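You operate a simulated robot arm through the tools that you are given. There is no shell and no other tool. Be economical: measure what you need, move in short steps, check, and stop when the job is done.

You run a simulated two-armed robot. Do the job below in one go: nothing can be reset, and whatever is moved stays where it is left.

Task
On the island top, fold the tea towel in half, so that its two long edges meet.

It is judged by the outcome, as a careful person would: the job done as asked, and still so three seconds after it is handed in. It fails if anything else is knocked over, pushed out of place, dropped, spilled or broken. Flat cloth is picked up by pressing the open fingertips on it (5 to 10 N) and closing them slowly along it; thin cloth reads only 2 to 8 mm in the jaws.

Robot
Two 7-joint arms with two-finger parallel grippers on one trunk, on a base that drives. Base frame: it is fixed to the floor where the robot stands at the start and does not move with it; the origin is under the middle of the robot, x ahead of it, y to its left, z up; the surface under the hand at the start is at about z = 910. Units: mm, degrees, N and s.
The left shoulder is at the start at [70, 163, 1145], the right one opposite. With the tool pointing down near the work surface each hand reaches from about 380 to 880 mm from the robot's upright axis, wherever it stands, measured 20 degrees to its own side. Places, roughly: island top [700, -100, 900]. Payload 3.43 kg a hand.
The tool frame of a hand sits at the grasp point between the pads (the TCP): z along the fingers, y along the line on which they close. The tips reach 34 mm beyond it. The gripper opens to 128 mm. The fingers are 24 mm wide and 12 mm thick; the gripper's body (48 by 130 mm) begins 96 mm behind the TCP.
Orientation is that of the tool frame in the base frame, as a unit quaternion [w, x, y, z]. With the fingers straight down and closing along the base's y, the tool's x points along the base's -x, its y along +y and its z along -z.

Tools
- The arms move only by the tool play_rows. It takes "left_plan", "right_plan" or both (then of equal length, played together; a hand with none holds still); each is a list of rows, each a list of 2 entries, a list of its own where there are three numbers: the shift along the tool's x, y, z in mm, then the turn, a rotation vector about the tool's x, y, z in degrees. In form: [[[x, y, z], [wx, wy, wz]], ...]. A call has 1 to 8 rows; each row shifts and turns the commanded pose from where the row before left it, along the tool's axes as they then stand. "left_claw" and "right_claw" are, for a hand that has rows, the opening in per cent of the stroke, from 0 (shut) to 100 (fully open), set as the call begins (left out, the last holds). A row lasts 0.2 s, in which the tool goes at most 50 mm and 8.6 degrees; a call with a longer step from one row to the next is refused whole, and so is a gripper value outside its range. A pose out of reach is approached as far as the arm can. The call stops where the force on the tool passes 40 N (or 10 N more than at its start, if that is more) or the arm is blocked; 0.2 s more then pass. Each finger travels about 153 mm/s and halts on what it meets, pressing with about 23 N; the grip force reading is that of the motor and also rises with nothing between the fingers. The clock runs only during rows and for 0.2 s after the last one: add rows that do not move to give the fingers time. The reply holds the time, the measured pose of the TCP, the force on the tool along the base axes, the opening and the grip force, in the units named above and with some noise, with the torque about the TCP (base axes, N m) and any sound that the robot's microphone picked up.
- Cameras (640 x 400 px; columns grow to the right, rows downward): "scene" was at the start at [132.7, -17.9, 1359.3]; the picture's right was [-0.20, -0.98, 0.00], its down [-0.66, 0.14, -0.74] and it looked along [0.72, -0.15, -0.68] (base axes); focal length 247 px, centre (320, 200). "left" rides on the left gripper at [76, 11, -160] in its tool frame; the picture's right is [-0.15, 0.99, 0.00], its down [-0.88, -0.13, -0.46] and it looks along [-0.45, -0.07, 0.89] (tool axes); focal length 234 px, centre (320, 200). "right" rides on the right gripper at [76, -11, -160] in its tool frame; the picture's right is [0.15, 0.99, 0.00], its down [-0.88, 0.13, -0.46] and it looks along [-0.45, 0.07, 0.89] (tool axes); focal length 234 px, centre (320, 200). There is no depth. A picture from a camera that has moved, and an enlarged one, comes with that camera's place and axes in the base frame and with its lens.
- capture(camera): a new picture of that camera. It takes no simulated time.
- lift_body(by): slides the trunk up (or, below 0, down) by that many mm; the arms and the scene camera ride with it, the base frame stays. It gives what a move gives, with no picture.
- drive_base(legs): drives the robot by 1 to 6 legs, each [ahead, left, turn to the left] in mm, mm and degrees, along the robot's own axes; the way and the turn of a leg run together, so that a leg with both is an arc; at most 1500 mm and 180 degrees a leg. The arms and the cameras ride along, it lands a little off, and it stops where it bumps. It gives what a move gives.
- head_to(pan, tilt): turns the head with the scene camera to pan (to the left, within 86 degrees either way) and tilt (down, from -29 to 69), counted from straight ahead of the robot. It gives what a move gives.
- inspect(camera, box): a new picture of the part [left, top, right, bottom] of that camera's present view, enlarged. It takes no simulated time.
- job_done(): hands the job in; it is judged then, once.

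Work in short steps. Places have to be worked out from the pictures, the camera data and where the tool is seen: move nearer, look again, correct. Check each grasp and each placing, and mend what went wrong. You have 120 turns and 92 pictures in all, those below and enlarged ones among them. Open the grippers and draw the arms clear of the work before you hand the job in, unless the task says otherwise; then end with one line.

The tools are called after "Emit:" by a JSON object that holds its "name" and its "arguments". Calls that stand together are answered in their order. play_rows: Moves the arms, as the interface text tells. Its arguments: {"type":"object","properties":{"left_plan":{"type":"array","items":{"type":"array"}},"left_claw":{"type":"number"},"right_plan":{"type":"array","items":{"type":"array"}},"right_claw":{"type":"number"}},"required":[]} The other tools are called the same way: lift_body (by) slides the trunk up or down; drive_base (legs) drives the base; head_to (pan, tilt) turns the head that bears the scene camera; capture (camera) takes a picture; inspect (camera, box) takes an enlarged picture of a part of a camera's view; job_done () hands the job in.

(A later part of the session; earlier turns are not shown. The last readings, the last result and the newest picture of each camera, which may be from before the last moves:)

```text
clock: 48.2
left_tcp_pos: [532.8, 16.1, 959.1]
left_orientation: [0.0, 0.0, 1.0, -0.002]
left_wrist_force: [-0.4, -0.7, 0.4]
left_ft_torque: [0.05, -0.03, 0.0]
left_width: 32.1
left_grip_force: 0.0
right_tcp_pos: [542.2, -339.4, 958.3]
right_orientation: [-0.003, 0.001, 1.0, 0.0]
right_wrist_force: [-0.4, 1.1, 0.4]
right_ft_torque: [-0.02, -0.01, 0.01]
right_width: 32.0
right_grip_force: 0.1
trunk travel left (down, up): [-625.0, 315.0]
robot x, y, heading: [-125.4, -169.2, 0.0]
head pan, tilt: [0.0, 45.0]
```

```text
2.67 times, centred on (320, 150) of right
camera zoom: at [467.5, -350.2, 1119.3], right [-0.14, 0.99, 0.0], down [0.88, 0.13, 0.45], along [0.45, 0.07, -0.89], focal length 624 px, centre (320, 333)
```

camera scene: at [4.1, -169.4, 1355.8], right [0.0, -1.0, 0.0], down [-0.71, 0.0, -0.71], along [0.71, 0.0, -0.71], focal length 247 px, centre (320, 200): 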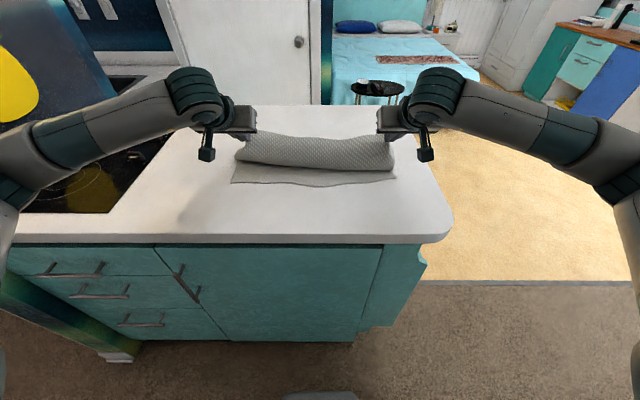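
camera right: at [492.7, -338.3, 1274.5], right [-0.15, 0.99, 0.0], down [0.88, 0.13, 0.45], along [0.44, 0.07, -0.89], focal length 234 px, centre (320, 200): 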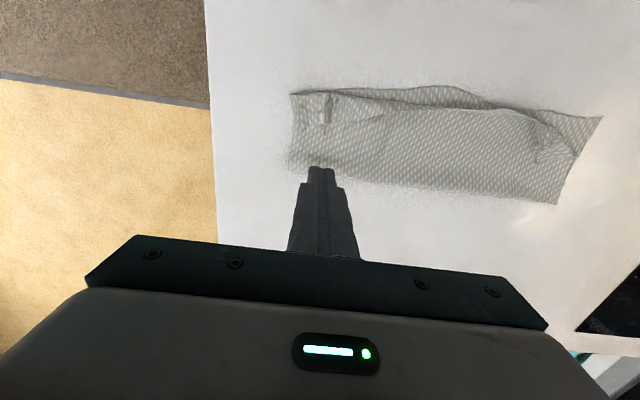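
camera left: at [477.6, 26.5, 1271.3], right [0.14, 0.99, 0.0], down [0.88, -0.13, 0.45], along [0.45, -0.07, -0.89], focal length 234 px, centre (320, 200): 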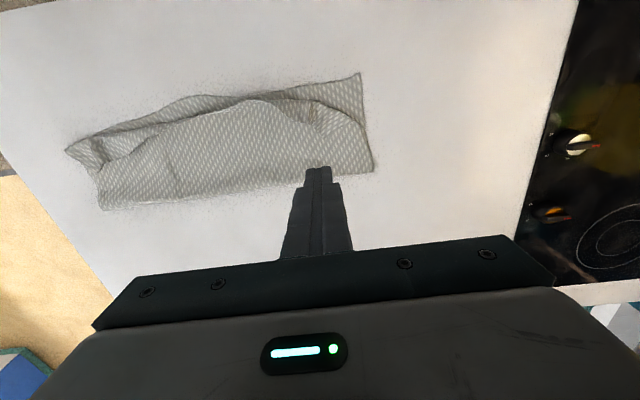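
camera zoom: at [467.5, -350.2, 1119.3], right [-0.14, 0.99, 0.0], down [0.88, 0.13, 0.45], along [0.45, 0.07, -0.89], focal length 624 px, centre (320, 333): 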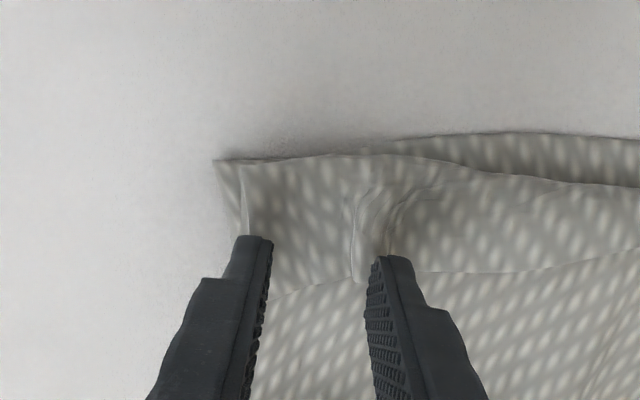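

The fingers bracket both flap corners. I'll nudge forward 4 mm and descend to light contact.

Emit:
{"name": "play_rows", "arguments": {"left_plan": [[[-4, 2, 4], [0, 0, 0]], [[0, 0, 4], [0, 0, 0]], [[0, 0, 2], [0, 0, 0]], [[0, 0, 1], [0, 0, 0]]], "right_plan": [[[-5, 0, 4], [0, 0, 0]], [[0, 0, 4], [0, 0, 0]], [[0, 0, 2], [0, 0, 0]], [[0, 0, 1], [0, 0, 0]]]}}

Emit:
{"name": "play_rows", "arguments": {"left_plan": [[[0, 0, 1], [0, 0, 0]], [[0, 0, 0], [0, 0, 0]]], "right_plan": [[[0, 0, 1], [0, 0, 0]], [[0, 0, 0], [0, 0, 0]]]}}

```text
clock: 49.2
left_tcp_pos: [536.5, 18.8, 949.0]
left_orientation: [0.0, -0.001, 1.0, -0.001]
left_wrist_force: [-0.1, 0.2, -0.8]
left_ft_torque: [0.0, 0.02, -0.03]
left_width: 32.0
left_grip_force: 0.1
right_tcp_pos: [546.9, -338.9, 948.4]
right_orientation: [-0.003, 0.001, 1.0, 0.0]
right_wrist_force: [-0.4, 0.1, 1.9]
right_ft_torque: [-0.02, 0.05, 0.0]
right_width: 31.7
right_grip_force: 0.1
trunk travel left (down, up): [-625.0, 315.0]
robot x, y, heading: [-129.5, -171.2, 0.3]
head pan, tilt: [0.0, 45.0]
```

```text
clock: 49.8
left_tcp_pos: [536.1, 17.8, 948.1]
left_orientation: [0.0, 0.0, 1.0, -0.002]
left_wrist_force: [0.2, 0.3, 1.2]
left_ft_torque: [-0.04, 0.03, 0.03]
left_width: 32.1
left_grip_force: 0.4
right_tcp_pos: [547.8, -339.2, 947.8]
right_orientation: [-0.003, 0.0, 1.0, 0.0]
right_wrist_force: [1.6, -0.7, 3.5]
right_ft_torque: [-0.06, -0.03, 0.02]
right_width: 32.1
right_grip_force: 0.0
trunk travel left (down, up): [-625.0, 315.0]
robot x, y, heading: [-128.7, -171.0, 0.2]
head pan, tilt: [0.0, 45.0]
```

Light contact on both. I'll press slightly more and close in stages.

Emit:
{"name": "play_rows", "arguments": {"left_plan": [[[0, 0, 1.3], [0, 0, 0]], [[0, 0, 0], [0, 0, 0]]], "right_plan": [[[0, 0, 0.5], [0, 0, 0]], [[0, 0, 0], [0, 0, 0]]], "left_claw": 20, "right_claw": 20}}

Emit:
{"name": "play_rows", "arguments": {"left_plan": [[[0, 0, 0], [0, 0, 0]], [[0, 0, 0], [0, 0, 0]]], "right_plan": [[[0, 0, 0], [0, 0, 0]], [[0, 0, 0], [0, 0, 0]]], "left_claw": 13, "right_claw": 13}}

Emit:
{"name": "play_rows", "arguments": {"left_plan": [[[0, 0, 0], [0, 0, 0]], [[0, 0, 0], [0, 0, 0]]], "right_plan": [[[0, 0, 0], [0, 0, 0]], [[0, 0, 0], [0, 0, 0]]], "left_claw": 7, "right_claw": 7}}

Emit:
{"name": "play_rows", "arguments": {"left_plan": [[[0, 0, 0], [0, 0, 0]], [[0, 0, 0], [0, 0, 0]], [[0, 0, 0], [0, 0, 0]]], "right_plan": [[[0, 0, 0], [0, 0, 0]], [[0, 0, 0], [0, 0, 0]], [[0, 0, 0], [0, 0, 0]]], "left_claw": 0, "right_claw": 0}}

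Emit:
{"name": "play_rows", "arguments": {"left_plan": [[[0, 0, -10], [0, 0, 0]], [[0, 0, -15], [0, 0, 0]], [[0, 0, -15], [0, 0, 0]], [[0, 0, 0], [0, 0, 0]]], "right_plan": [[[0, 0, -10], [0, 0, 0]], [[0, 0, -15], [0, 0, 0]], [[0, 0, -15], [0, 0, 0]], [[0, 0, 0], [0, 0, 0]]]}}

Emit:
{"name": "inspect", "arguments": {"camera": "scene", "box": [220, 130, 420, 255]}}

Emit:
{"name": "inspect", "arguments": {"camera": "left", "box": [160, 50, 480, 250]}}

```text
clock: 50.4
left_tcp_pos: [535.4, 18.0, 948.3]
left_orientation: [0.001, -0.001, 1.0, -0.002]
left_wrist_force: [0.1, 0.9, 5.7]
left_ft_torque: [-0.03, 0.04, -0.02]
left_width: 25.3
left_grip_force: 0.0
right_tcp_pos: [546.3, -339.1, 946.2]
right_orientation: [-0.002, 0.001, 1.0, 0.0]
right_wrist_force: [1.1, 0.2, 5.1]
right_ft_torque: [-0.09, -0.02, -0.01]
right_width: 25.3
right_grip_force: 0.1
trunk travel left (down, up): [-625.0, 315.0]
robot x, y, heading: [-125.0, -166.5, 0.4]
head pan, tilt: [0.0, 45.0]
```

```text
clock: 51.0
left_tcp_pos: [534.6, 17.4, 948.2]
left_orientation: [0.0, -0.001, 1.0, -0.002]
left_wrist_force: [0.2, 0.9, 6.6]
left_ft_torque: [-0.04, 0.06, 0.01]
left_width: 16.4
left_grip_force: 0.1
right_tcp_pos: [544.9, -338.4, 947.4]
right_orientation: [-0.001, 0.001, 1.0, 0.0]
right_wrist_force: [0.8, 0.3, 5.1]
right_ft_torque: [-0.02, 0.0, -0.01]
right_width: 16.3
right_grip_force: 0.1
trunk travel left (down, up): [-625.0, 315.0]
robot x, y, heading: [-125.5, -168.7, 0.2]
head pan, tilt: [0.0, 45.0]
```

```text
clock: 51.6
left_tcp_pos: [536.5, 18.5, 948.0]
left_orientation: [0.0, -0.001, 1.0, -0.002]
left_wrist_force: [0.3, 1.4, 7.1]
left_ft_torque: [-0.02, 0.07, -0.03]
left_width: 8.6
left_grip_force: 0.1
right_tcp_pos: [545.1, -338.6, 947.6]
right_orientation: [-0.002, 0.001, 1.0, 0.001]
right_wrist_force: [0.4, 0.4, 4.4]
right_ft_torque: [-0.03, 0.02, 0.01]
right_width: 8.6
right_grip_force: 0.1
trunk travel left (down, up): [-625.0, 315.0]
robot x, y, heading: [-127.7, -167.7, 0.3]
head pan, tilt: [0.0, 45.0]
```

```text
clock: 52.4
left_tcp_pos: [536.3, 18.1, 948.6]
left_orientation: [0.001, -0.002, 1.0, -0.002]
left_wrist_force: [1.0, -1.6, 6.5]
left_ft_torque: [-0.11, 0.04, 0.01]
left_width: 1.8
left_grip_force: 22.5
right_tcp_pos: [546.7, -338.6, 946.5]
right_orientation: [-0.002, 0.0, 1.0, 0.0]
right_wrist_force: [0.5, 0.5, 6.1]
right_ft_torque: [-0.06, 0.0, -0.03]
right_width: 2.5
right_grip_force: 22.7
trunk travel left (down, up): [-625.0, 315.0]
robot x, y, heading: [-133.7, -167.8, 0.4]
head pan, tilt: [0.0, 45.0]
```

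```text
clock: 53.4
left_tcp_pos: [536.2, 17.7, 987.3]
left_orientation: [-0.001, 0.0, 1.0, -0.002]
left_wrist_force: [0.9, -0.5, -0.2]
left_ft_torque: [0.0, 0.0, 0.04]
left_width: 1.8
left_grip_force: 22.7
right_tcp_pos: [547.5, -337.8, 985.6]
right_orientation: [-0.002, 0.001, 1.0, 0.001]
right_wrist_force: [-0.8, 0.3, -0.1]
right_ft_torque: [0.01, 0.03, -0.02]
right_width: 2.7
right_grip_force: 22.2
trunk travel left (down, up): [-625.0, 315.0]
robot x, y, heading: [-124.1, -169.2, 0.1]
head pan, tilt: [0.0, 45.0]
```

```text
3.20 times, centred on (320, 192) of scene
camera zoom: at [4.8, -169.4, 1355.7], right [0.0, -1.0, 0.0], down [-0.71, 0.0, -0.71], along [0.71, 0.0, -0.71], focal length 792 px, centre (320, 224)
```

zoom: 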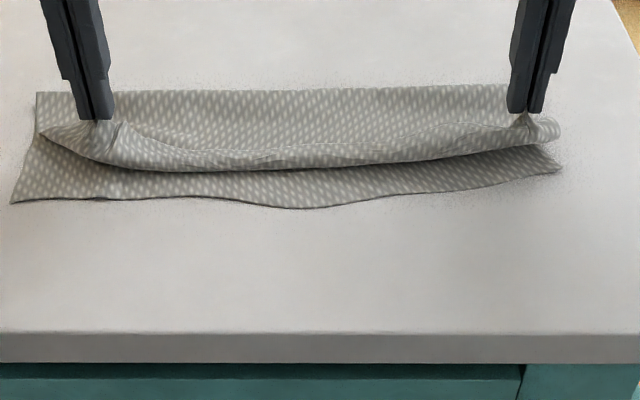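

```text
2.00 times, centred on (320, 150) of left
camera zoom: at [459.6, 30.7, 1145.0], right [0.14, 0.99, 0.0], down [0.88, -0.13, 0.46], along [0.45, -0.07, -0.89], focal length 468 px, centre (320, 300)
```

zoom: 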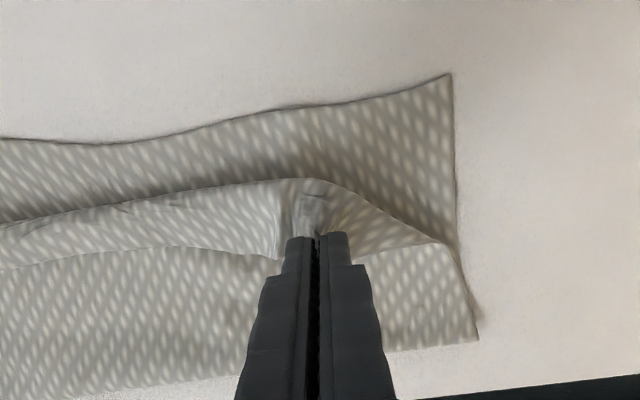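

Both corners are held. I'll lift and carry them forward, then use a base move to pull the cloth out and reset the fold line.

Emit:
{"name": "play_rows", "arguments": {"left_plan": [[[-10, 0, -15], [0, 0, 0]], [[-20, 0, -15], [0, 0, 0]], [[-20, 0, -14], [0, 0, 0]], [[-22, 0, -10], [0, 0, 0]], [[-22, 0, -3], [0, 0, 0]]], "right_plan": [[[-10, 0, -15], [0, 0, 0]], [[-18, 0, -15], [0, 0, 0]], [[-18, 0, -14], [0, 0, 0]], [[-18, 0, -10], [0, 0, 0]], [[-19, 0, -3], [0, 0, 0]]]}}

Emit:
{"name": "drive_base", "arguments": {"legs": [[80, 0, 0]]}}

Emit:
{"name": "inspect", "arguments": {"camera": "scene", "box": [180, 100, 460, 275]}}

```text
clock: 54.6
left_tcp_pos: [633.2, 19.5, 1041.0]
left_orientation: [-0.001, -0.001, 1.0, 0.0]
left_wrist_force: [0.1, 1.0, -0.7]
left_ft_torque: [-0.03, 0.02, 0.02]
left_width: 1.7
left_grip_force: 23.1
right_tcp_pos: [631.9, -338.4, 1042.6]
right_orientation: [-0.003, 0.001, 1.0, 0.0]
right_wrist_force: [0.5, 0.1, -0.3]
right_ft_torque: [0.0, -0.01, 0.0]
right_width: 2.1
right_grip_force: 22.2
trunk travel left (down, up): [-625.0, 315.0]
robot x, y, heading: [-129.5, -172.3, 0.3]
head pan, tilt: [0.0, 45.0]
```

```text
clock: 55.6
left_tcp_pos: [711.3, 20.0, 1042.2]
left_orientation: [0.0, 0.0, 1.0, -0.001]
left_wrist_force: [-0.1, -0.3, -0.4]
left_ft_torque: [0.0, -0.01, 0.05]
left_width: 1.7
left_grip_force: 22.8
right_tcp_pos: [711.1, -340.1, 1042.6]
right_orientation: [-0.002, 0.001, 1.0, 0.0]
right_wrist_force: [-0.1, -0.6, -0.3]
right_ft_torque: [0.01, 0.03, 0.0]
right_width: 2.3
right_grip_force: 23.2
trunk travel left (down, up): [-625.0, 315.0]
robot x, y, heading: [-46.4, -167.9, 0.2]
head pan, tilt: [0.0, 45.0]
```

```text
2.29 times, centred on (320, 188) of scene
camera zoom: at [84.9, -169.4, 1355.8], right [0.0, -1.0, 0.0], down [-0.71, 0.0, -0.71], along [0.71, 0.0, -0.71], focal length 565 px, centre (320, 229)
```

zoom: 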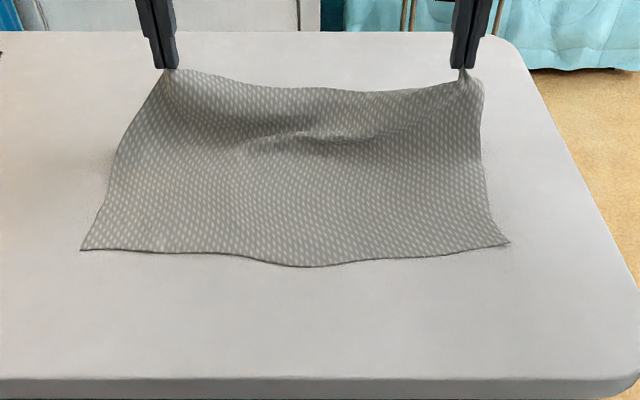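

The near edge is square again, with corners at (500,86) and (510,-374). The top edge is slack between the hands, so I'll spread the left hand outward about 38 mm.

Emit:
{"name": "play_rows", "arguments": {"left_plan": [[[0, 9, 0], [0, 0, 0]], [[0, 9, 0], [0, 0, 0]], [[0, 9, 0], [0, 0, 0]], [[0, 9, 0], [0, 0, 0]], [[0, 0, 0], [0, 0, 0]]]}}

Emit:
{"name": "inspect", "arguments": {"camera": "scene", "box": [180, 100, 460, 275]}}

```text
clock: 56.8
left_tcp_pos: [712.7, 53.6, 1041.9]
left_orientation: [0.0, 0.0, 1.0, -0.001]
left_wrist_force: [-0.6, -0.5, 0.0]
left_ft_torque: [-0.04, -0.03, 0.0]
left_width: 1.6
left_grip_force: 22.8
right_tcp_pos: [711.9, -339.6, 1042.9]
right_orientation: [-0.004, 0.001, 1.0, -0.001]
right_wrist_force: [1.1, 1.8, 0.2]
right_ft_torque: [0.08, 0.03, -0.02]
right_width: 2.6
right_grip_force: 23.0
trunk travel left (down, up): [-625.0, 315.0]
robot x, y, heading: [-48.6, -170.5, 0.1]
head pan, tilt: [0.0, 45.0]
```

```text
2.29 times, centred on (320, 188) of scene
camera zoom: at [84.8, -169.6, 1355.7], right [0.0, -1.0, 0.0], down [-0.71, 0.0, -0.71], along [0.71, 0.0, -0.71], focal length 565 px, centre (320, 229)
```

zoom: 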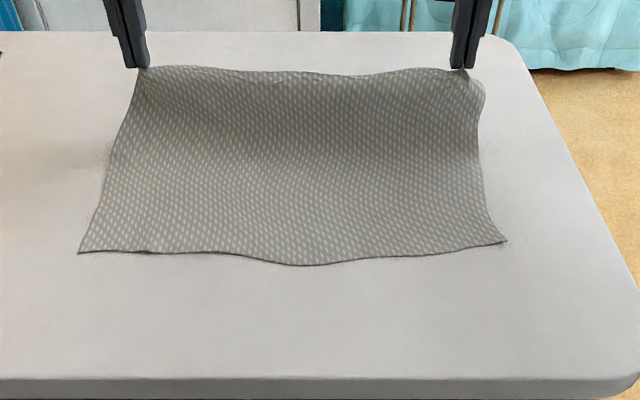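

The top edge is straight and square now. I'll step the base back, with the hands staying over the slack zone, to regain near reach.

Emit:
{"name": "drive_base", "arguments": {"legs": [[-50, 0, 0]]}}

Emit:
{"name": "play_rows", "arguments": {"left_plan": [[[-13, 0, 0], [0, 0, 0]], [[-12, 0, 0], [0, 0, 0]]], "right_plan": [[[-13, 0, 0], [0, 0, 0]], [[-12, 0, 0], [0, 0, 0]]]}}

Emit:
{"name": "drive_base", "arguments": {"legs": [[-45, 0, 0]]}}

Emit:
{"name": "inspect", "arguments": {"camera": "scene", "box": [180, 80, 460, 255]}}

```text
clock: 57.8
left_tcp_pos: [665.0, 53.3, 1040.3]
left_orientation: [-0.001, 0.0, 1.0, -0.002]
left_wrist_force: [1.2, -1.4, 1.2]
left_ft_torque: [-0.05, 0.0, 0.01]
left_width: 1.9
left_grip_force: 22.8
right_tcp_pos: [663.3, -339.1, 1042.3]
right_orientation: [-0.003, 0.001, 1.0, 0.0]
right_wrist_force: [-0.6, 1.7, -0.7]
right_ft_torque: [0.07, -0.02, -0.03]
right_width: 2.8
right_grip_force: 22.6
trunk travel left (down, up): [-625.0, 315.0]
robot x, y, heading: [-94.6, -171.6, 0.1]
head pan, tilt: [0.0, 45.0]
```

```text
clock: 58.4
left_tcp_pos: [687.4, 52.6, 1042.2]
left_orientation: [0.001, -0.001, 1.0, -0.002]
left_wrist_force: [0.0, -1.2, 0.4]
left_ft_torque: [-0.04, -0.04, 0.0]
left_width: 1.8
left_grip_force: 23.4
right_tcp_pos: [687.9, -339.4, 1043.2]
right_orientation: [-0.001, 0.003, 1.0, 0.0]
right_wrist_force: [-1.0, 1.1, -0.3]
right_ft_torque: [0.04, -0.04, -0.04]
right_width: 2.4
right_grip_force: 22.9
trunk travel left (down, up): [-625.0, 315.0]
robot x, y, heading: [-93.7, -169.6, 0.3]
head pan, tilt: [0.0, 45.0]
```

```text
clock: 59.3
left_tcp_pos: [645.5, 52.6, 1041.2]
left_orientation: [-0.002, -0.001, 1.0, -0.003]
left_wrist_force: [0.5, -2.4, -0.4]
left_ft_torque: [-0.07, 0.03, -0.02]
left_width: 1.9
left_grip_force: 23.3
right_tcp_pos: [644.4, -341.0, 1041.4]
right_orientation: [-0.004, 0.001, 1.0, -0.001]
right_wrist_force: [0.3, 1.3, -0.4]
right_ft_torque: [0.06, 0.02, -0.01]
right_width: 2.6
right_grip_force: 22.9
trunk travel left (down, up): [-625.0, 315.0]
robot x, y, heading: [-140.6, -167.5, 0.0]
head pan, tilt: [0.0, 45.0]
```

```text
2.29 times, centred on (320, 168) of scene
camera zoom: at [-6.5, -169.5, 1355.2], right [0.0, -1.0, 0.0], down [-0.71, 0.0, -0.71], along [0.71, 0.0, -0.71], focal length 565 px, centre (320, 274)
```

zoom: 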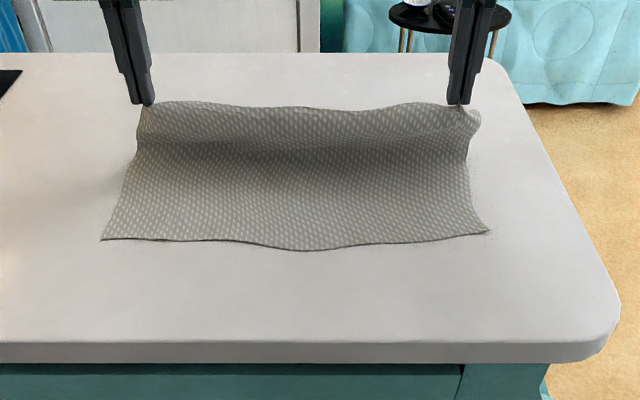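

Everything is square. Now I'll take the diagonal descent with tilt, first part.

Emit:
{"name": "play_rows", "arguments": {"left_plan": [[[17, 0, -0.2], [0, -5, 0]], [[16.9, 0, -1.7], [0, -5, 0]], [[15.6, 0, 10.1], [0, -4.5, 0]], [[16.4, 0, 8.9], [0, -4.5, 0]], [[17, 0, 7], [0, -5, 0]], [[17.5, 0, 5.5], [0, -5, 0]], [[17.7, 0, 3.8], [0, -5.5, 0]], [[18, 0, 2], [0, -5.5, 0]]], "right_plan": [[[17, 0, -0.2], [0, -5, 0]], [[16.9, 0, -1.7], [0, -5, 0]], [[15.6, 0, 10.1], [0, -4.5, 0]], [[16.4, 0, 8.9], [0, -4.5, 0]], [[15.3, 0, 7.6], [0, -5, 0]], [[15.9, 0, 6.2], [0, -5, 0]], [[16.2, 0, 4.6], [0, -5.5, 0]], [[16.6, 0, 3], [0, -5.5, 0]]]}}

Emit:
{"name": "inspect", "arguments": {"camera": "scene", "box": [180, 80, 460, 255]}}

```text
clock: 61.1
left_tcp_pos: [527.8, 53.2, 969.6]
left_orientation: [0.342, -0.001, 0.94, -0.001]
left_wrist_force: [0.5, -1.6, 0.0]
left_ft_torque: [-0.04, 0.03, 0.04]
left_width: 2.0
left_grip_force: 23.0
right_tcp_pos: [531.8, -339.1, 970.4]
right_orientation: [0.34, 0.002, 0.941, 0.0]
right_wrist_force: [-0.4, 0.9, -0.5]
right_ft_torque: [0.02, -0.04, 0.02]
right_width: 2.7
right_grip_force: 22.9
trunk travel left (down, up): [-625.0, 315.0]
robot x, y, heading: [-140.6, -167.2, 0.1]
head pan, tilt: [0.0, 45.0]
```

```text
2.29 times, centred on (320, 168) of scene
camera zoom: at [-9.9, -169.5, 1356.0], right [0.0, -1.0, 0.0], down [-0.71, 0.0, -0.71], along [0.71, 0.0, -0.71], focal length 565 px, centre (320, 274)
```

zoom: 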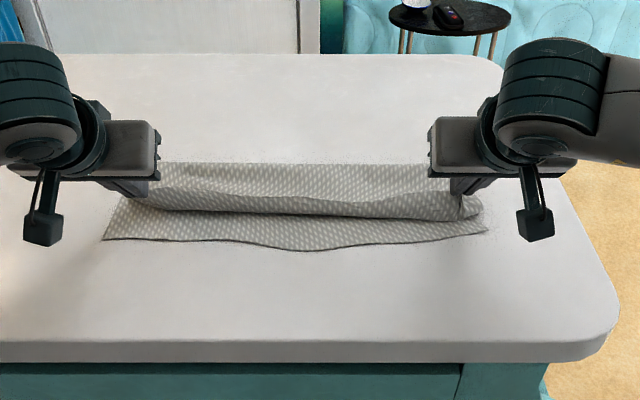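

The fold line is holding at x≈650. Now the final part of the descent, spreading the hands slightly to straighten the edge.

Emit:
{"name": "play_rows", "arguments": {"left_plan": [[[15.6, 1, -0.7], [0, -6, 0]], [[15.4, 1, -2.4], [0, -6, 0]], [[9.9, 1, -3.8], [0, -5, 0]], [[9.6, 1, -4.6], [0, -5, 0]], [[0, 0, 0], [0, 0, 0]]], "right_plan": [[[14.3, -1, 0.4], [0, -6, 0]], [[14.2, -1, -1.1], [0, -6, 0]], [[8.8, -1, -2.4], [0, -5, 0]], [[8.6, -1, -3.1], [0, -5, 0]], [[0, 0, 0], [0, 0, 0]]]}}

Emit:
{"name": "inspect", "arguments": {"camera": "scene", "box": [180, 80, 460, 255]}}

```text
clock: 62.3
left_tcp_pos: [489.0, 54.9, 941.8]
left_orientation: [0.496, 0.0, 0.868, -0.002]
left_wrist_force: [-0.1, -2.6, 0.2]
left_ft_torque: [-0.04, -0.03, -0.08]
left_width: 2.2
left_grip_force: 23.2
left hand out of reach, approached as far as the arm can: row 4
right_tcp_pos: [497.8, -343.7, 942.5]
right_orientation: [0.515, 0.001, 0.857, 0.0]
right_wrist_force: [0.8, 5.3, 8.4]
right_ft_torque: [0.21, -0.17, 0.11]
right_width: 2.7
right_grip_force: 23.4
trunk travel left (down, up): [-625.0, 315.0]
robot x, y, heading: [-142.0, -167.6, 0.2]
head pan, tilt: [0.0, 45.0]
```

```text
2.29 times, centred on (320, 168) of scene
camera zoom: at [-10.1, -169.9, 1356.0], right [0.0, -1.0, 0.0], down [-0.71, 0.0, -0.71], along [0.71, 0.0, -0.71], focal length 565 px, centre (320, 274)
```

zoom: 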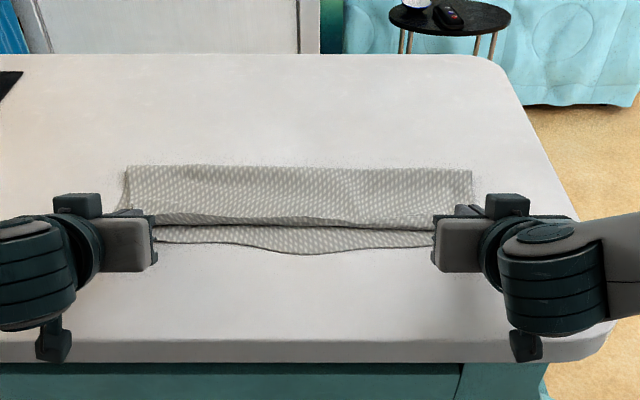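

The hands are down. I'll release, back out, and look from above.

Emit:
{"name": "play_rows", "arguments": {"left_plan": [[[0, 0, 0], [0, 0, 0]], [[0, 0, 0], [0, 0, 0]], [[0, 0, -10], [0, 0, 0]], [[-5, 0, -25], [0, 0, 0]], [[-34, 0, -20], [0, 0, 0]], [[-34, 0, -20], [0, 8, 0]], [[-34, 0, -20], [0, 8, 0]], [[0, 0, 0], [0, 8, 0]]], "right_plan": [[[-1, 0, 0], [0, 0, 0]], [[0, 0, 0], [0, 0, 0]], [[0, 0, -10], [0, 0, 0]], [[-5, 0, -25], [0, 0, 0]], [[-34, 0, -20], [0, 0, 0]], [[-34, 0, -20], [0, 8, 0]], [[-34, 0, -20], [0, 8, 0]], [[0, 0, 0], [0, 8, 0]]], "left_claw": 15, "right_claw": 15}}

Emit:
{"name": "play_rows", "arguments": {"left_plan": [[[-20, 0, 0], [0, 8, 0]], [[-20, 0, 0], [0, 8, 0]], [[-20, 0, 0], [0, 8, 0]], [[-20, 0, 0], [0, 8, 0]], [[0, 0, 0], [0, 3, 0]]], "right_plan": [[[-20, 0, 0], [0, 8, 0]], [[-20, 0, 0], [0, 8, 0]], [[-20, 0, 0], [0, 8, 0]], [[-20, 0, 0], [0, 8, 0]], [[0, 0, 0], [0, 5, 0]]], "left_claw": 0, "right_claw": 0}}

Emit:
{"name": "capture", "arguments": {"camera": "left"}}

Emit:
{"name": "capture", "arguments": {"camera": "right"}}

Emit:
{"name": "inspect", "arguments": {"camera": "scene", "box": [220, 130, 420, 255]}}

```text
clock: 64.1
left_tcp_pos: [464.1, 74.3, 1089.3]
left_orientation: [0.322, 0.0, 0.947, -0.001]
left_wrist_force: [-0.6, 0.7, -0.2]
left_ft_torque: [0.02, 0.03, 0.01]
left_width: 19.2
left_grip_force: 0.0
left hand out of reach, approached as far as the arm can: row 3
right_tcp_pos: [470.2, -342.7, 1078.9]
right_orientation: [0.321, 0.001, 0.947, -0.001]
right_wrist_force: [0.5, 1.2, -1.2]
right_ft_torque: [-0.02, 0.0, -0.01]
right_width: 19.1
right_grip_force: 0.1
trunk travel left (down, up): [-625.0, 315.0]
robot x, y, heading: [-141.5, -167.3, -0.1]
head pan, tilt: [0.0, 45.0]
```

```text
clock: 65.3
left_tcp_pos: [533.1, 73.4, 1125.3]
left_orientation: [0.025, 0.0, 1.0, -0.002]
left_wrist_force: [0.0, 0.0, -0.2]
left_ft_torque: [-0.03, 0.01, -0.02]
left_width: 0.2
left_grip_force: 23.0
right_tcp_pos: [539.7, -342.2, 1114.4]
right_orientation: [0.006, 0.001, 1.0, 0.0]
right_wrist_force: [-0.5, 0.7, 0.4]
right_ft_torque: [-0.01, -0.02, 0.02]
right_width: 0.0
right_grip_force: 22.7
trunk travel left (down, up): [-625.0, 315.0]
robot x, y, heading: [-141.3, -169.5, 0.1]
head pan, tilt: [0.0, 45.0]
```

```text
28 pictures are left
camera left: at [448.3, 86.1, 1279.1], right [0.15, 0.99, 0.0], down [0.86, -0.13, 0.5], along [0.5, -0.07, -0.87], focal length 234 px, centre (320, 200)
```

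left: 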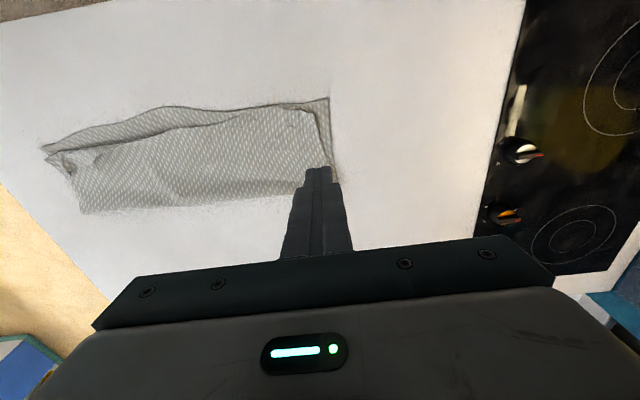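

```text
27 pictures are left
camera right: at [463.0, -352.6, 1274.2], right [-0.14, 0.99, 0.0], down [0.88, 0.13, 0.46], along [0.46, 0.07, -0.89], focal length 234 px, centre (320, 200)
```

right: 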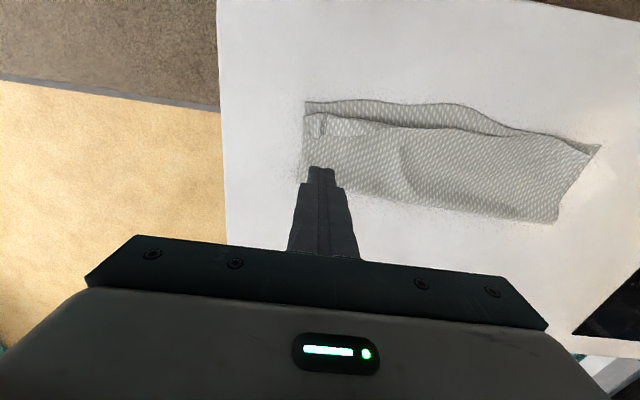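

```text
3.20 times, centred on (320, 192) of scene
camera zoom: at [-9.8, -169.1, 1355.8], right [0.0, -1.0, 0.0], down [-0.71, 0.0, -0.71], along [0.71, 0.0, -0.71], focal length 792 px, centre (320, 224)
```

zoom: 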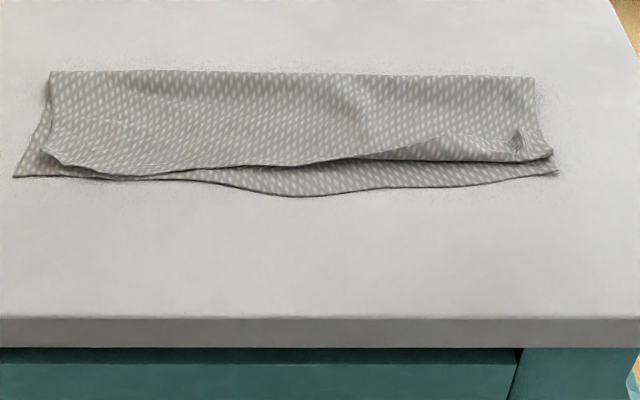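

Much better. The left and middle are flat and only a small flap remains at the right corner. I'll zoom in on both ends.

Emit:
{"name": "inspect", "arguments": {"camera": "right", "box": [290, 80, 450, 180]}}

Emit:
{"name": "inspect", "arguments": {"camera": "left", "box": [200, 80, 360, 180]}}

```text
4.00 times, centred on (370, 130) of right
camera zoom: at [463.0, -352.6, 1274.2], right [-0.14, 0.99, 0.0], down [0.88, 0.13, 0.46], along [0.46, 0.07, -0.89], focal length 937 px, centre (120, 480)
```

zoom: 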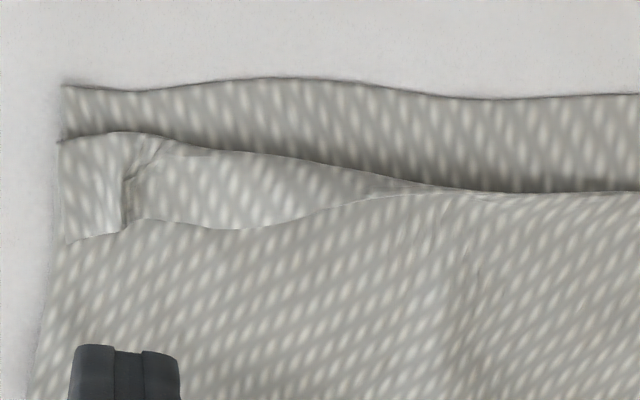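

```text
4.00 times, centred on (280, 130) of left
camera zoom: at [448.3, 86.1, 1279.1], right [0.15, 0.99, 0.0], down [0.86, -0.13, 0.5], along [0.5, -0.07, -0.87], focal length 937 px, centre (480, 480)
```

zoom: 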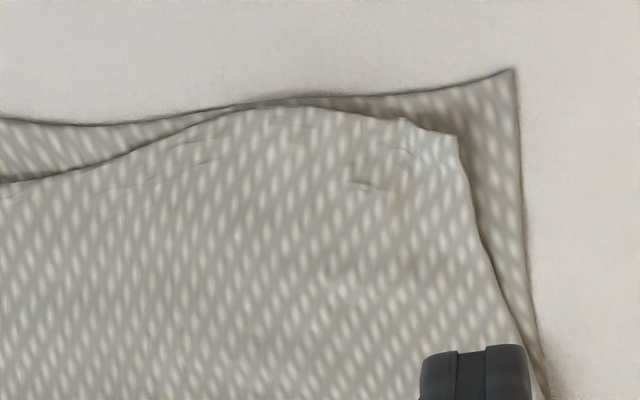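

The left end is good. At the right I'll regrip the flap right at its corner tip, which is what worked on the left, and relay it with the right hand only.

Emit:
{"name": "play_rows", "arguments": {"right_plan": [[[-1.5, -2, 38], [0, 0, 0]], [[-1.5, -2, 38], [0, 0, 0]], [[-1.5, -2, 38], [0, 0, 0]], [[-1.5, -2, 36], [0, 0, 0]], [[0, 0, 6], [0, 0, 0]]], "right_claw": 25}}

Emit:
{"name": "inspect", "arguments": {"camera": "right", "box": [200, 75, 440, 225]}}

```text
clock: 66.5
left_tcp_pos: [533.0, 73.3, 1125.0]
left_orientation: [0.026, -0.001, 1.0, -0.002]
left_wrist_force: [0.0, 0.0, -0.5]
left_ft_torque: [-0.01, 0.0, -0.03]
left_width: 0.0
left_grip_force: 23.0
right_tcp_pos: [548.3, -349.9, 959.0]
right_orientation: [0.006, 0.002, 1.0, -0.001]
right_wrist_force: [0.4, 0.2, -0.1]
right_ft_torque: [0.02, 0.01, 0.02]
right_width: 31.9
right_grip_force: 0.0
trunk travel left (down, up): [-625.0, 315.0]
robot x, y, heading: [-140.0, -167.8, 0.0]
head pan, tilt: [0.0, 45.0]
```

```text
2.67 times, centred on (320, 150) of right
camera zoom: at [471.2, -361.9, 1118.1], right [-0.14, 0.99, 0.0], down [0.88, 0.13, 0.47], along [0.46, 0.06, -0.88], focal length 624 px, centre (320, 333)
```

zoom: 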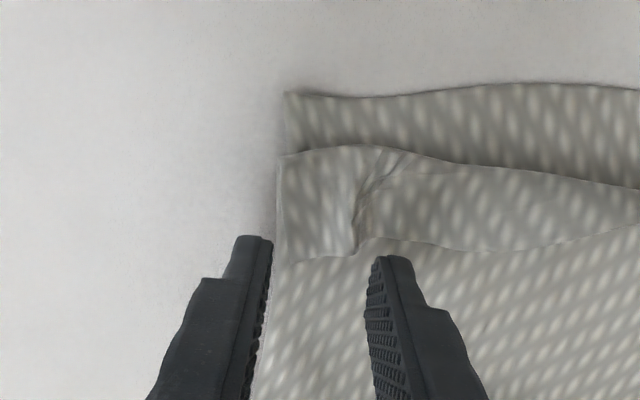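

The corner is at (551,-362) and the old ridge at y≈-341. I'll shift 9 mm inward and 6 mm back, then descend.

Emit:
{"name": "play_rows", "arguments": {"right_plan": [[[6, 9, 4], [0, 0, 0]], [[0, 0, 4], [0, 0, 0]], [[0, 0, 2], [0, 0, 0]], [[0, 0, 1.5], [0, 0, 0]], [[0, 0, 0], [0, 0, 0]]]}}

Emit:
{"name": "play_rows", "arguments": {"right_plan": [[[0, 0, 1], [0, 0, 0]], [[0, 0, 0], [0, 0, 0]]]}}

```text
clock: 67.7
left_tcp_pos: [534.4, 73.2, 1125.5]
left_orientation: [0.026, -0.001, 1.0, -0.001]
left_wrist_force: [-0.7, 0.5, -0.5]
left_ft_torque: [-0.01, 0.0, 0.0]
left_width: 0.0
left_grip_force: 22.5
right_tcp_pos: [542.8, -342.5, 948.1]
right_orientation: [0.007, 0.001, 1.0, 0.0]
right_wrist_force: [-0.2, 0.8, 2.5]
right_ft_torque: [-0.05, 0.03, 0.01]
right_width: 32.2
right_grip_force: 1.2
trunk travel left (down, up): [-625.0, 315.0]
robot x, y, heading: [-137.9, -171.0, -0.0]
head pan, tilt: [0.0, 45.0]
```

```text
clock: 68.3
left_tcp_pos: [532.2, 75.1, 1125.8]
left_orientation: [0.026, 0.0, 1.0, -0.001]
left_wrist_force: [0.1, -0.3, 0.2]
left_ft_torque: [0.0, 0.01, -0.01]
left_width: 0.0
left_grip_force: 23.5
right_tcp_pos: [542.5, -342.1, 946.2]
right_orientation: [0.007, 0.002, 1.0, 0.0]
right_wrist_force: [0.8, -1.3, 6.2]
right_ft_torque: [-0.14, 0.02, 0.0]
right_width: 32.3
right_grip_force: 0.1
trunk travel left (down, up): [-625.0, 315.0]
robot x, y, heading: [-136.8, -170.7, 0.1]
head pan, tilt: [0.0, 45.0]
```

Pressing at 6 N. Now I'll close in stages and lift.

Emit:
{"name": "play_rows", "arguments": {"right_plan": [[[0, 0, 0], [0, 0, 0]], [[0, 0, 0], [0, 0, 0]]], "right_claw": 18}}

Emit:
{"name": "play_rows", "arguments": {"right_plan": [[[0, 0, 0], [0, 0, 0]], [[0, 0, 0], [0, 0, 0]]], "right_claw": 12}}

Emit:
{"name": "play_rows", "arguments": {"right_plan": [[[0, 0, 0], [0, 0, 0]], [[0, 0, 0], [0, 0, 0]]], "right_claw": 6}}

Emit:
{"name": "play_rows", "arguments": {"right_plan": [[[0, 0, 0], [0, 0, 0]], [[0, 0, 0], [0, 0, 0]], [[0, 0, 0], [0, 0, 0]]], "right_claw": 0}}

Emit:
{"name": "play_rows", "arguments": {"right_plan": [[[0, 0, -10], [0, 0, 0]], [[0, 0, -15], [0, 0, 0]], [[0, 0, -15], [0, 0, 0]], [[0, 0, 0], [0, 0, 0]]]}}

Emit:
{"name": "inspect", "arguments": {"camera": "right", "box": [200, 75, 440, 225]}}

```text
clock: 68.9
left_tcp_pos: [532.8, 73.7, 1124.1]
left_orientation: [0.026, 0.0, 1.0, -0.002]
left_wrist_force: [-0.5, -0.8, -0.4]
left_ft_torque: [0.01, 0.02, 0.02]
left_width: 0.0
left_grip_force: 23.4
right_tcp_pos: [543.0, -341.4, 947.7]
right_orientation: [0.006, 0.002, 1.0, -0.001]
right_wrist_force: [0.7, 0.4, 6.6]
right_ft_torque: [-0.04, 0.0, 0.0]
right_width: 22.4
right_grip_force: 0.0
trunk travel left (down, up): [-625.0, 315.0]
robot x, y, heading: [-141.1, -168.9, 0.1]
head pan, tilt: [0.0, 45.0]
```

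```text
clock: 69.5
left_tcp_pos: [531.9, 73.9, 1124.8]
left_orientation: [0.026, 0.0, 1.0, -0.002]
left_wrist_force: [0.2, 0.7, -0.3]
left_ft_torque: [0.01, 0.04, 0.03]
left_width: 0.1
left_grip_force: 22.2
right_tcp_pos: [542.0, -342.1, 946.9]
right_orientation: [0.006, 0.001, 1.0, 0.0]
right_wrist_force: [0.3, 0.7, 8.4]
right_ft_torque: [-0.03, 0.05, 0.01]
right_width: 14.4
right_grip_force: 0.0
trunk travel left (down, up): [-625.0, 315.0]
robot x, y, heading: [-142.2, -171.7, 0.1]
head pan, tilt: [0.0, 45.0]
```

```text
clock: 70.1
left_tcp_pos: [532.1, 74.5, 1124.6]
left_orientation: [0.026, -0.001, 1.0, -0.001]
left_wrist_force: [0.1, 0.2, -1.1]
left_ft_torque: [-0.03, -0.01, 0.01]
left_width: 0.0
left_grip_force: 23.1
right_tcp_pos: [541.0, -342.9, 947.0]
right_orientation: [0.006, 0.002, 1.0, 0.0]
right_wrist_force: [1.1, 0.6, 8.7]
right_ft_torque: [-0.02, -0.01, -0.02]
right_width: 6.9
right_grip_force: 0.0
trunk travel left (down, up): [-625.0, 315.0]
robot x, y, heading: [-145.6, -167.6, 0.1]
head pan, tilt: [0.0, 45.0]
```

```text
clock: 70.9
left_tcp_pos: [532.9, 74.0, 1125.2]
left_orientation: [0.026, 0.001, 1.0, -0.001]
left_wrist_force: [0.0, 0.4, -0.2]
left_ft_torque: [0.03, 0.02, 0.0]
left_width: 0.2
left_grip_force: 23.3
right_tcp_pos: [541.8, -341.6, 947.0]
right_orientation: [0.006, 0.001, 1.0, -0.001]
right_wrist_force: [0.1, -1.0, 7.6]
right_ft_torque: [-0.04, 0.03, -0.01]
right_width: 2.7
right_grip_force: 22.7
trunk travel left (down, up): [-625.0, 315.0]
robot x, y, heading: [-139.3, -167.1, 0.3]
head pan, tilt: [0.0, 45.0]
```

```text
clock: 71.9
left_tcp_pos: [533.9, 73.1, 1124.1]
left_orientation: [0.025, 0.0, 1.0, -0.001]
left_wrist_force: [-0.8, 1.0, 0.0]
left_ft_torque: [0.02, 0.01, 0.0]
left_width: 0.2
left_grip_force: 23.1
right_tcp_pos: [542.2, -342.7, 986.9]
right_orientation: [0.006, 0.0, 1.0, 0.0]
right_wrist_force: [-0.7, -0.1, 0.7]
right_ft_torque: [0.01, -0.02, 0.01]
right_width: 2.5
right_grip_force: 23.2
trunk travel left (down, up): [-625.0, 315.0]
robot x, y, heading: [-141.7, -165.6, 0.2]
head pan, tilt: [0.0, 45.0]
```

```text
2.67 times, centred on (320, 150) of right
camera zoom: at [465.0, -353.5, 1146.2], right [-0.14, 0.99, 0.0], down [0.88, 0.13, 0.47], along [0.46, 0.06, -0.89], focal length 624 px, centre (320, 333)
```

zoom: 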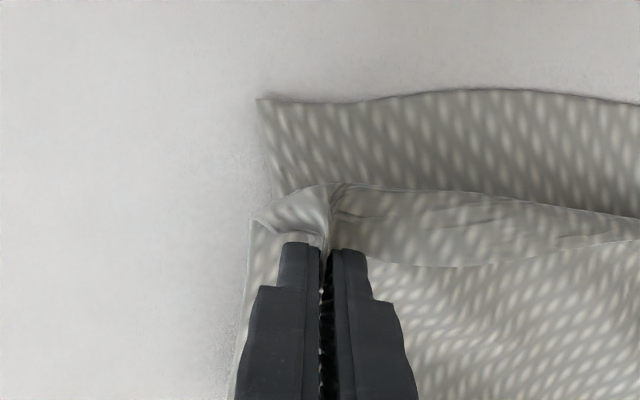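

The flap corner is held. I'll lift it out to the fold's vertical position, then look.

Emit:
{"name": "play_rows", "arguments": {"right_plan": [[[-12, 0, -14], [0, 0, 0]], [[-14, 0, -14], [0, 0, 0]], [[-18, 0, -12], [0, 0, 0]], [[-20, 0, -8], [0, 0, 0]], [[-20, 0, -6], [0, 0, 0]], [[-20, 0, 0], [0, 0, 0]], [[-15, 0, 0], [0, 0, 0]]]}}

Emit:
{"name": "inspect", "arguments": {"camera": "scene", "box": [220, 110, 420, 235]}}

```text
clock: 73.5
left_tcp_pos: [533.5, 75.0, 1123.2]
left_orientation: [0.026, 0.0, 1.0, -0.001]
left_wrist_force: [0.5, 0.3, -0.4]
left_ft_torque: [0.01, 0.02, -0.03]
left_width: 0.0
left_grip_force: 22.9
right_tcp_pos: [661.9, -341.1, 1042.4]
right_orientation: [0.006, 0.002, 1.0, 0.0]
right_wrist_force: [-0.1, 0.3, 0.2]
right_ft_torque: [0.0, -0.03, -0.03]
right_width: 2.3
right_grip_force: 23.0
trunk travel left (down, up): [-625.0, 315.0]
robot x, y, heading: [-138.9, -165.9, 0.0]
head pan, tilt: [0.0, 45.0]
```

```text
3.20 times, centred on (320, 172) of scene
camera zoom: at [-8.9, -168.7, 1355.7], right [0.0, -1.0, 0.0], down [-0.71, 0.0, -0.71], along [0.71, 0.0, -0.71], focal length 792 px, centre (320, 288)
```

zoom: 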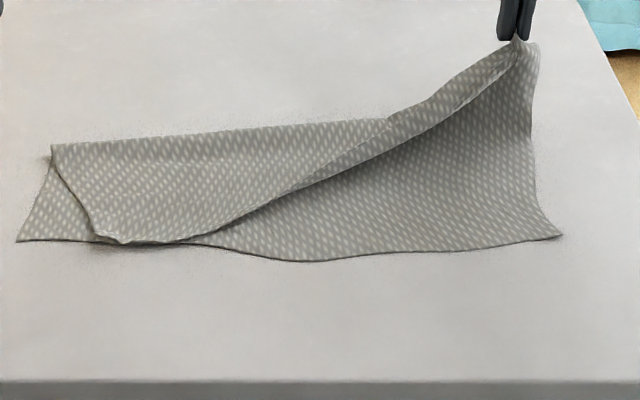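

The right side is lying out well. Now I'll redo the diagonal lay-down with the right hand, drifting 12 mm outward to line up with the bottom corner at (501,-375).

Emit:
{"name": "play_rows", "arguments": {"right_plan": [[[17, -1, 0], [0, -3.3, 0]], [[17, -1, -1], [0, -3.3, 0]], [[16.9, -1, -2], [0, -3.4, 0]], [[15.6, -1, 10.1], [0, -4.5, 0]], [[16.4, -1, 8.9], [0, -4.5, 0]], [[17, -1, 7], [0, -5, 0]], [[17.5, -1, 5.5], [0, -5, 0]], [[17.7, -1, 3.8], [0, -5.5, 0]]]}}

Emit:
{"name": "play_rows", "arguments": {"right_plan": [[[18, -1, 2], [0, -5.5, 0]], [[15.6, -1, -0.7], [0, -6, 0]], [[15.4, -1, -2.4], [0, -6, 0]], [[9.9, -1, -3.8], [0, -5, 0]], [[6.5, 0, -4.6], [0, -5, 0]], [[0, 0, 0], [0, 0, 0]]]}}

Emit:
{"name": "inspect", "arguments": {"camera": "scene", "box": [220, 110, 420, 235]}}

Emit:
{"name": "capture", "arguments": {"camera": "right"}}

```text
clock: 75.3
left_tcp_pos: [533.7, 73.1, 1124.9]
left_orientation: [0.026, 0.0, 1.0, -0.001]
left_wrist_force: [0.5, 0.5, -0.4]
left_ft_torque: [0.01, -0.01, 0.01]
left_width: 0.0
left_grip_force: 22.9
right_tcp_pos: [540.2, -351.5, 978.9]
right_orientation: [0.303, 0.002, 0.953, -0.001]
right_wrist_force: [0.1, -0.1, -0.2]
right_ft_torque: [0.01, 0.0, 0.0]
right_width: 2.6
right_grip_force: 23.6
trunk travel left (down, up): [-625.0, 315.0]
robot x, y, heading: [-140.6, -169.6, -0.1]
head pan, tilt: [0.0, 45.0]
```

```text
clock: 76.7
left_tcp_pos: [532.5, 73.2, 1125.6]
left_orientation: [0.027, 0.001, 1.0, -0.001]
left_wrist_force: [0.4, -0.4, 0.0]
left_ft_torque: [0.0, -0.01, -0.02]
left_width: 0.0
left_grip_force: 22.8
right_tcp_pos: [490.6, -354.5, 942.0]
right_orientation: [0.502, 0.002, 0.865, -0.002]
right_wrist_force: [0.4, 1.0, 3.4]
right_ft_torque: [0.03, -0.12, 0.01]
right_width: 2.5
right_grip_force: 23.0
right hand out of reach, approached as far as the arm can: row 5
trunk travel left (down, up): [-625.0, 315.0]
robot x, y, heading: [-142.4, -171.8, 0.3]
head pan, tilt: [0.0, 45.0]
```

```text
3.20 times, centred on (320, 172) of scene
camera zoom: at [-9.5, -169.6, 1355.8], right [0.0, -1.0, 0.0], down [-0.71, 0.0, -0.71], along [0.71, 0.0, -0.71], focal length 792 px, centre (320, 288)
```

zoom: 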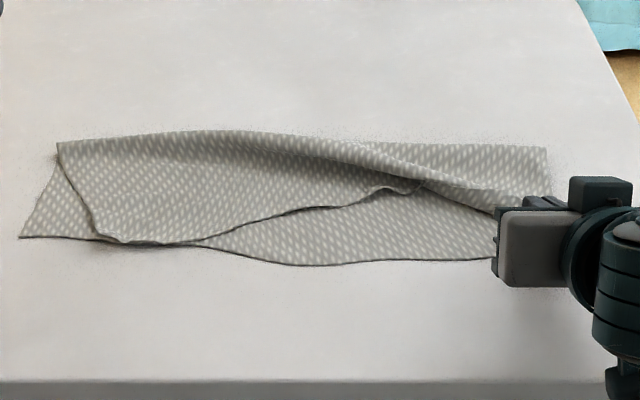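

```text
19 pictures are left
camera right: at [315.3, -364.7, 954.8], right [-0.07, 0.99, -0.13], down [0.04, 0.13, 0.99], along [1.0, 0.06, -0.05], focal length 234 px, centre (320, 200)
```

right: 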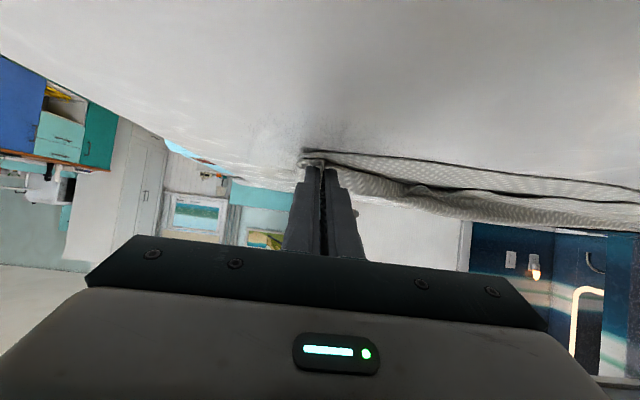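

Refolding one side alone dragged the middle and pulled the left top corner in. The right hand still holds its corner, so I'll bring the left hand to the left top corner and redo the last lay with both hands spread.

Emit:
{"name": "play_rows", "arguments": {"left_plan": [[[8, -16, 34], [0, 3, 0]], [[8, -16, 34], [0, 0, 0]], [[8, -16, 34], [0, 0, 0]], [[6, -16, 34], [0, 0, 0]], [[0, 0, 0], [0, 0, 0]]], "left_claw": 25}}

Emit:
{"name": "inspect", "arguments": {"camera": "left", "box": [200, 50, 440, 200]}}

```text
clock: 77.9
left_tcp_pos: [505.4, 10.0, 989.7]
left_orientation: [0.0, 0.0, 1.0, -0.003]
left_wrist_force: [-0.6, 0.4, -0.4]
left_ft_torque: [0.02, -0.02, 0.0]
left_width: 31.9
left_grip_force: 0.0
right_tcp_pos: [492.7, -354.2, 940.8]
right_orientation: [0.502, 0.001, 0.865, -0.001]
right_wrist_force: [1.1, -0.5, 4.8]
right_ft_torque: [0.0, -0.08, -0.03]
right_width: 2.4
right_grip_force: 22.7
trunk travel left (down, up): [-625.0, 315.0]
robot x, y, heading: [-143.3, -168.2, 0.2]
head pan, tilt: [0.0, 45.0]
```

```text
2.67 times, centred on (320, 125) of left
camera zoom: at [429.1, 21.9, 1147.7], right [0.15, 0.99, 0.0], down [0.88, -0.13, 0.46], along [0.45, -0.07, -0.89], focal length 624 px, centre (320, 400)
```

zoom: 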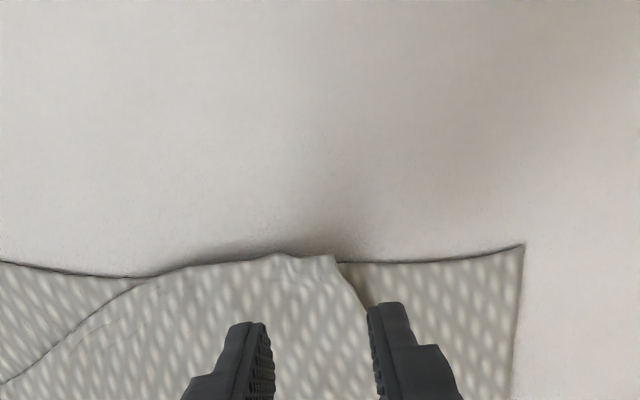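

The left top corner is at (489,18) and lying flat. I'll grip with both fingers on the top layer, centred at y≈-8.

Emit:
{"name": "play_rows", "arguments": {"left_plan": [[[3, -9, 14], [0, 0, 0]], [[3, -9, 14], [0, 0, 0]], [[0, 0, 8], [0, 0, 0]], [[0, 0, 4], [0, 0, 0]], [[0, 0, 2], [0, 0, 0]], [[0, 0, 0], [0, 0, 0]]]}}

Emit:
{"name": "play_rows", "arguments": {"left_plan": [[[0, 0, 1], [0, 0, 0]], [[0, 0, 0], [0, 0, 0]]]}}

```text
clock: 79.3
left_tcp_pos: [500.8, -8.5, 947.1]
left_orientation: [0.0, 0.0, 1.0, -0.002]
left_wrist_force: [0.5, -0.8, 1.0]
left_ft_torque: [-0.04, 0.0, 0.01]
left_width: 31.6
left_grip_force: 0.1
right_tcp_pos: [491.7, -354.9, 941.2]
right_orientation: [0.502, 0.001, 0.865, -0.001]
right_wrist_force: [-0.2, 0.4, 3.9]
right_ft_torque: [0.02, -0.1, 0.0]
right_width: 2.4
right_grip_force: 23.2
trunk travel left (down, up): [-625.0, 315.0]
robot x, y, heading: [-142.9, -169.0, -0.0]
head pan, tilt: [0.0, 45.0]
```

```text
clock: 79.9
left_tcp_pos: [499.1, -7.9, 945.6]
left_orientation: [0.0, 0.0, 1.0, -0.002]
left_wrist_force: [1.1, 0.6, 6.0]
left_ft_torque: [0.04, -0.03, 0.0]
left_width: 31.8
left_grip_force: 0.0
right_tcp_pos: [491.1, -354.6, 941.1]
right_orientation: [0.502, 0.001, 0.865, -0.002]
right_wrist_force: [0.2, 0.3, 3.2]
right_ft_torque: [0.0, -0.08, 0.04]
right_width: 2.4
right_grip_force: 23.5
trunk travel left (down, up): [-625.0, 315.0]
robot x, y, heading: [-142.9, -168.1, 0.3]
head pan, tilt: [0.0, 45.0]
```

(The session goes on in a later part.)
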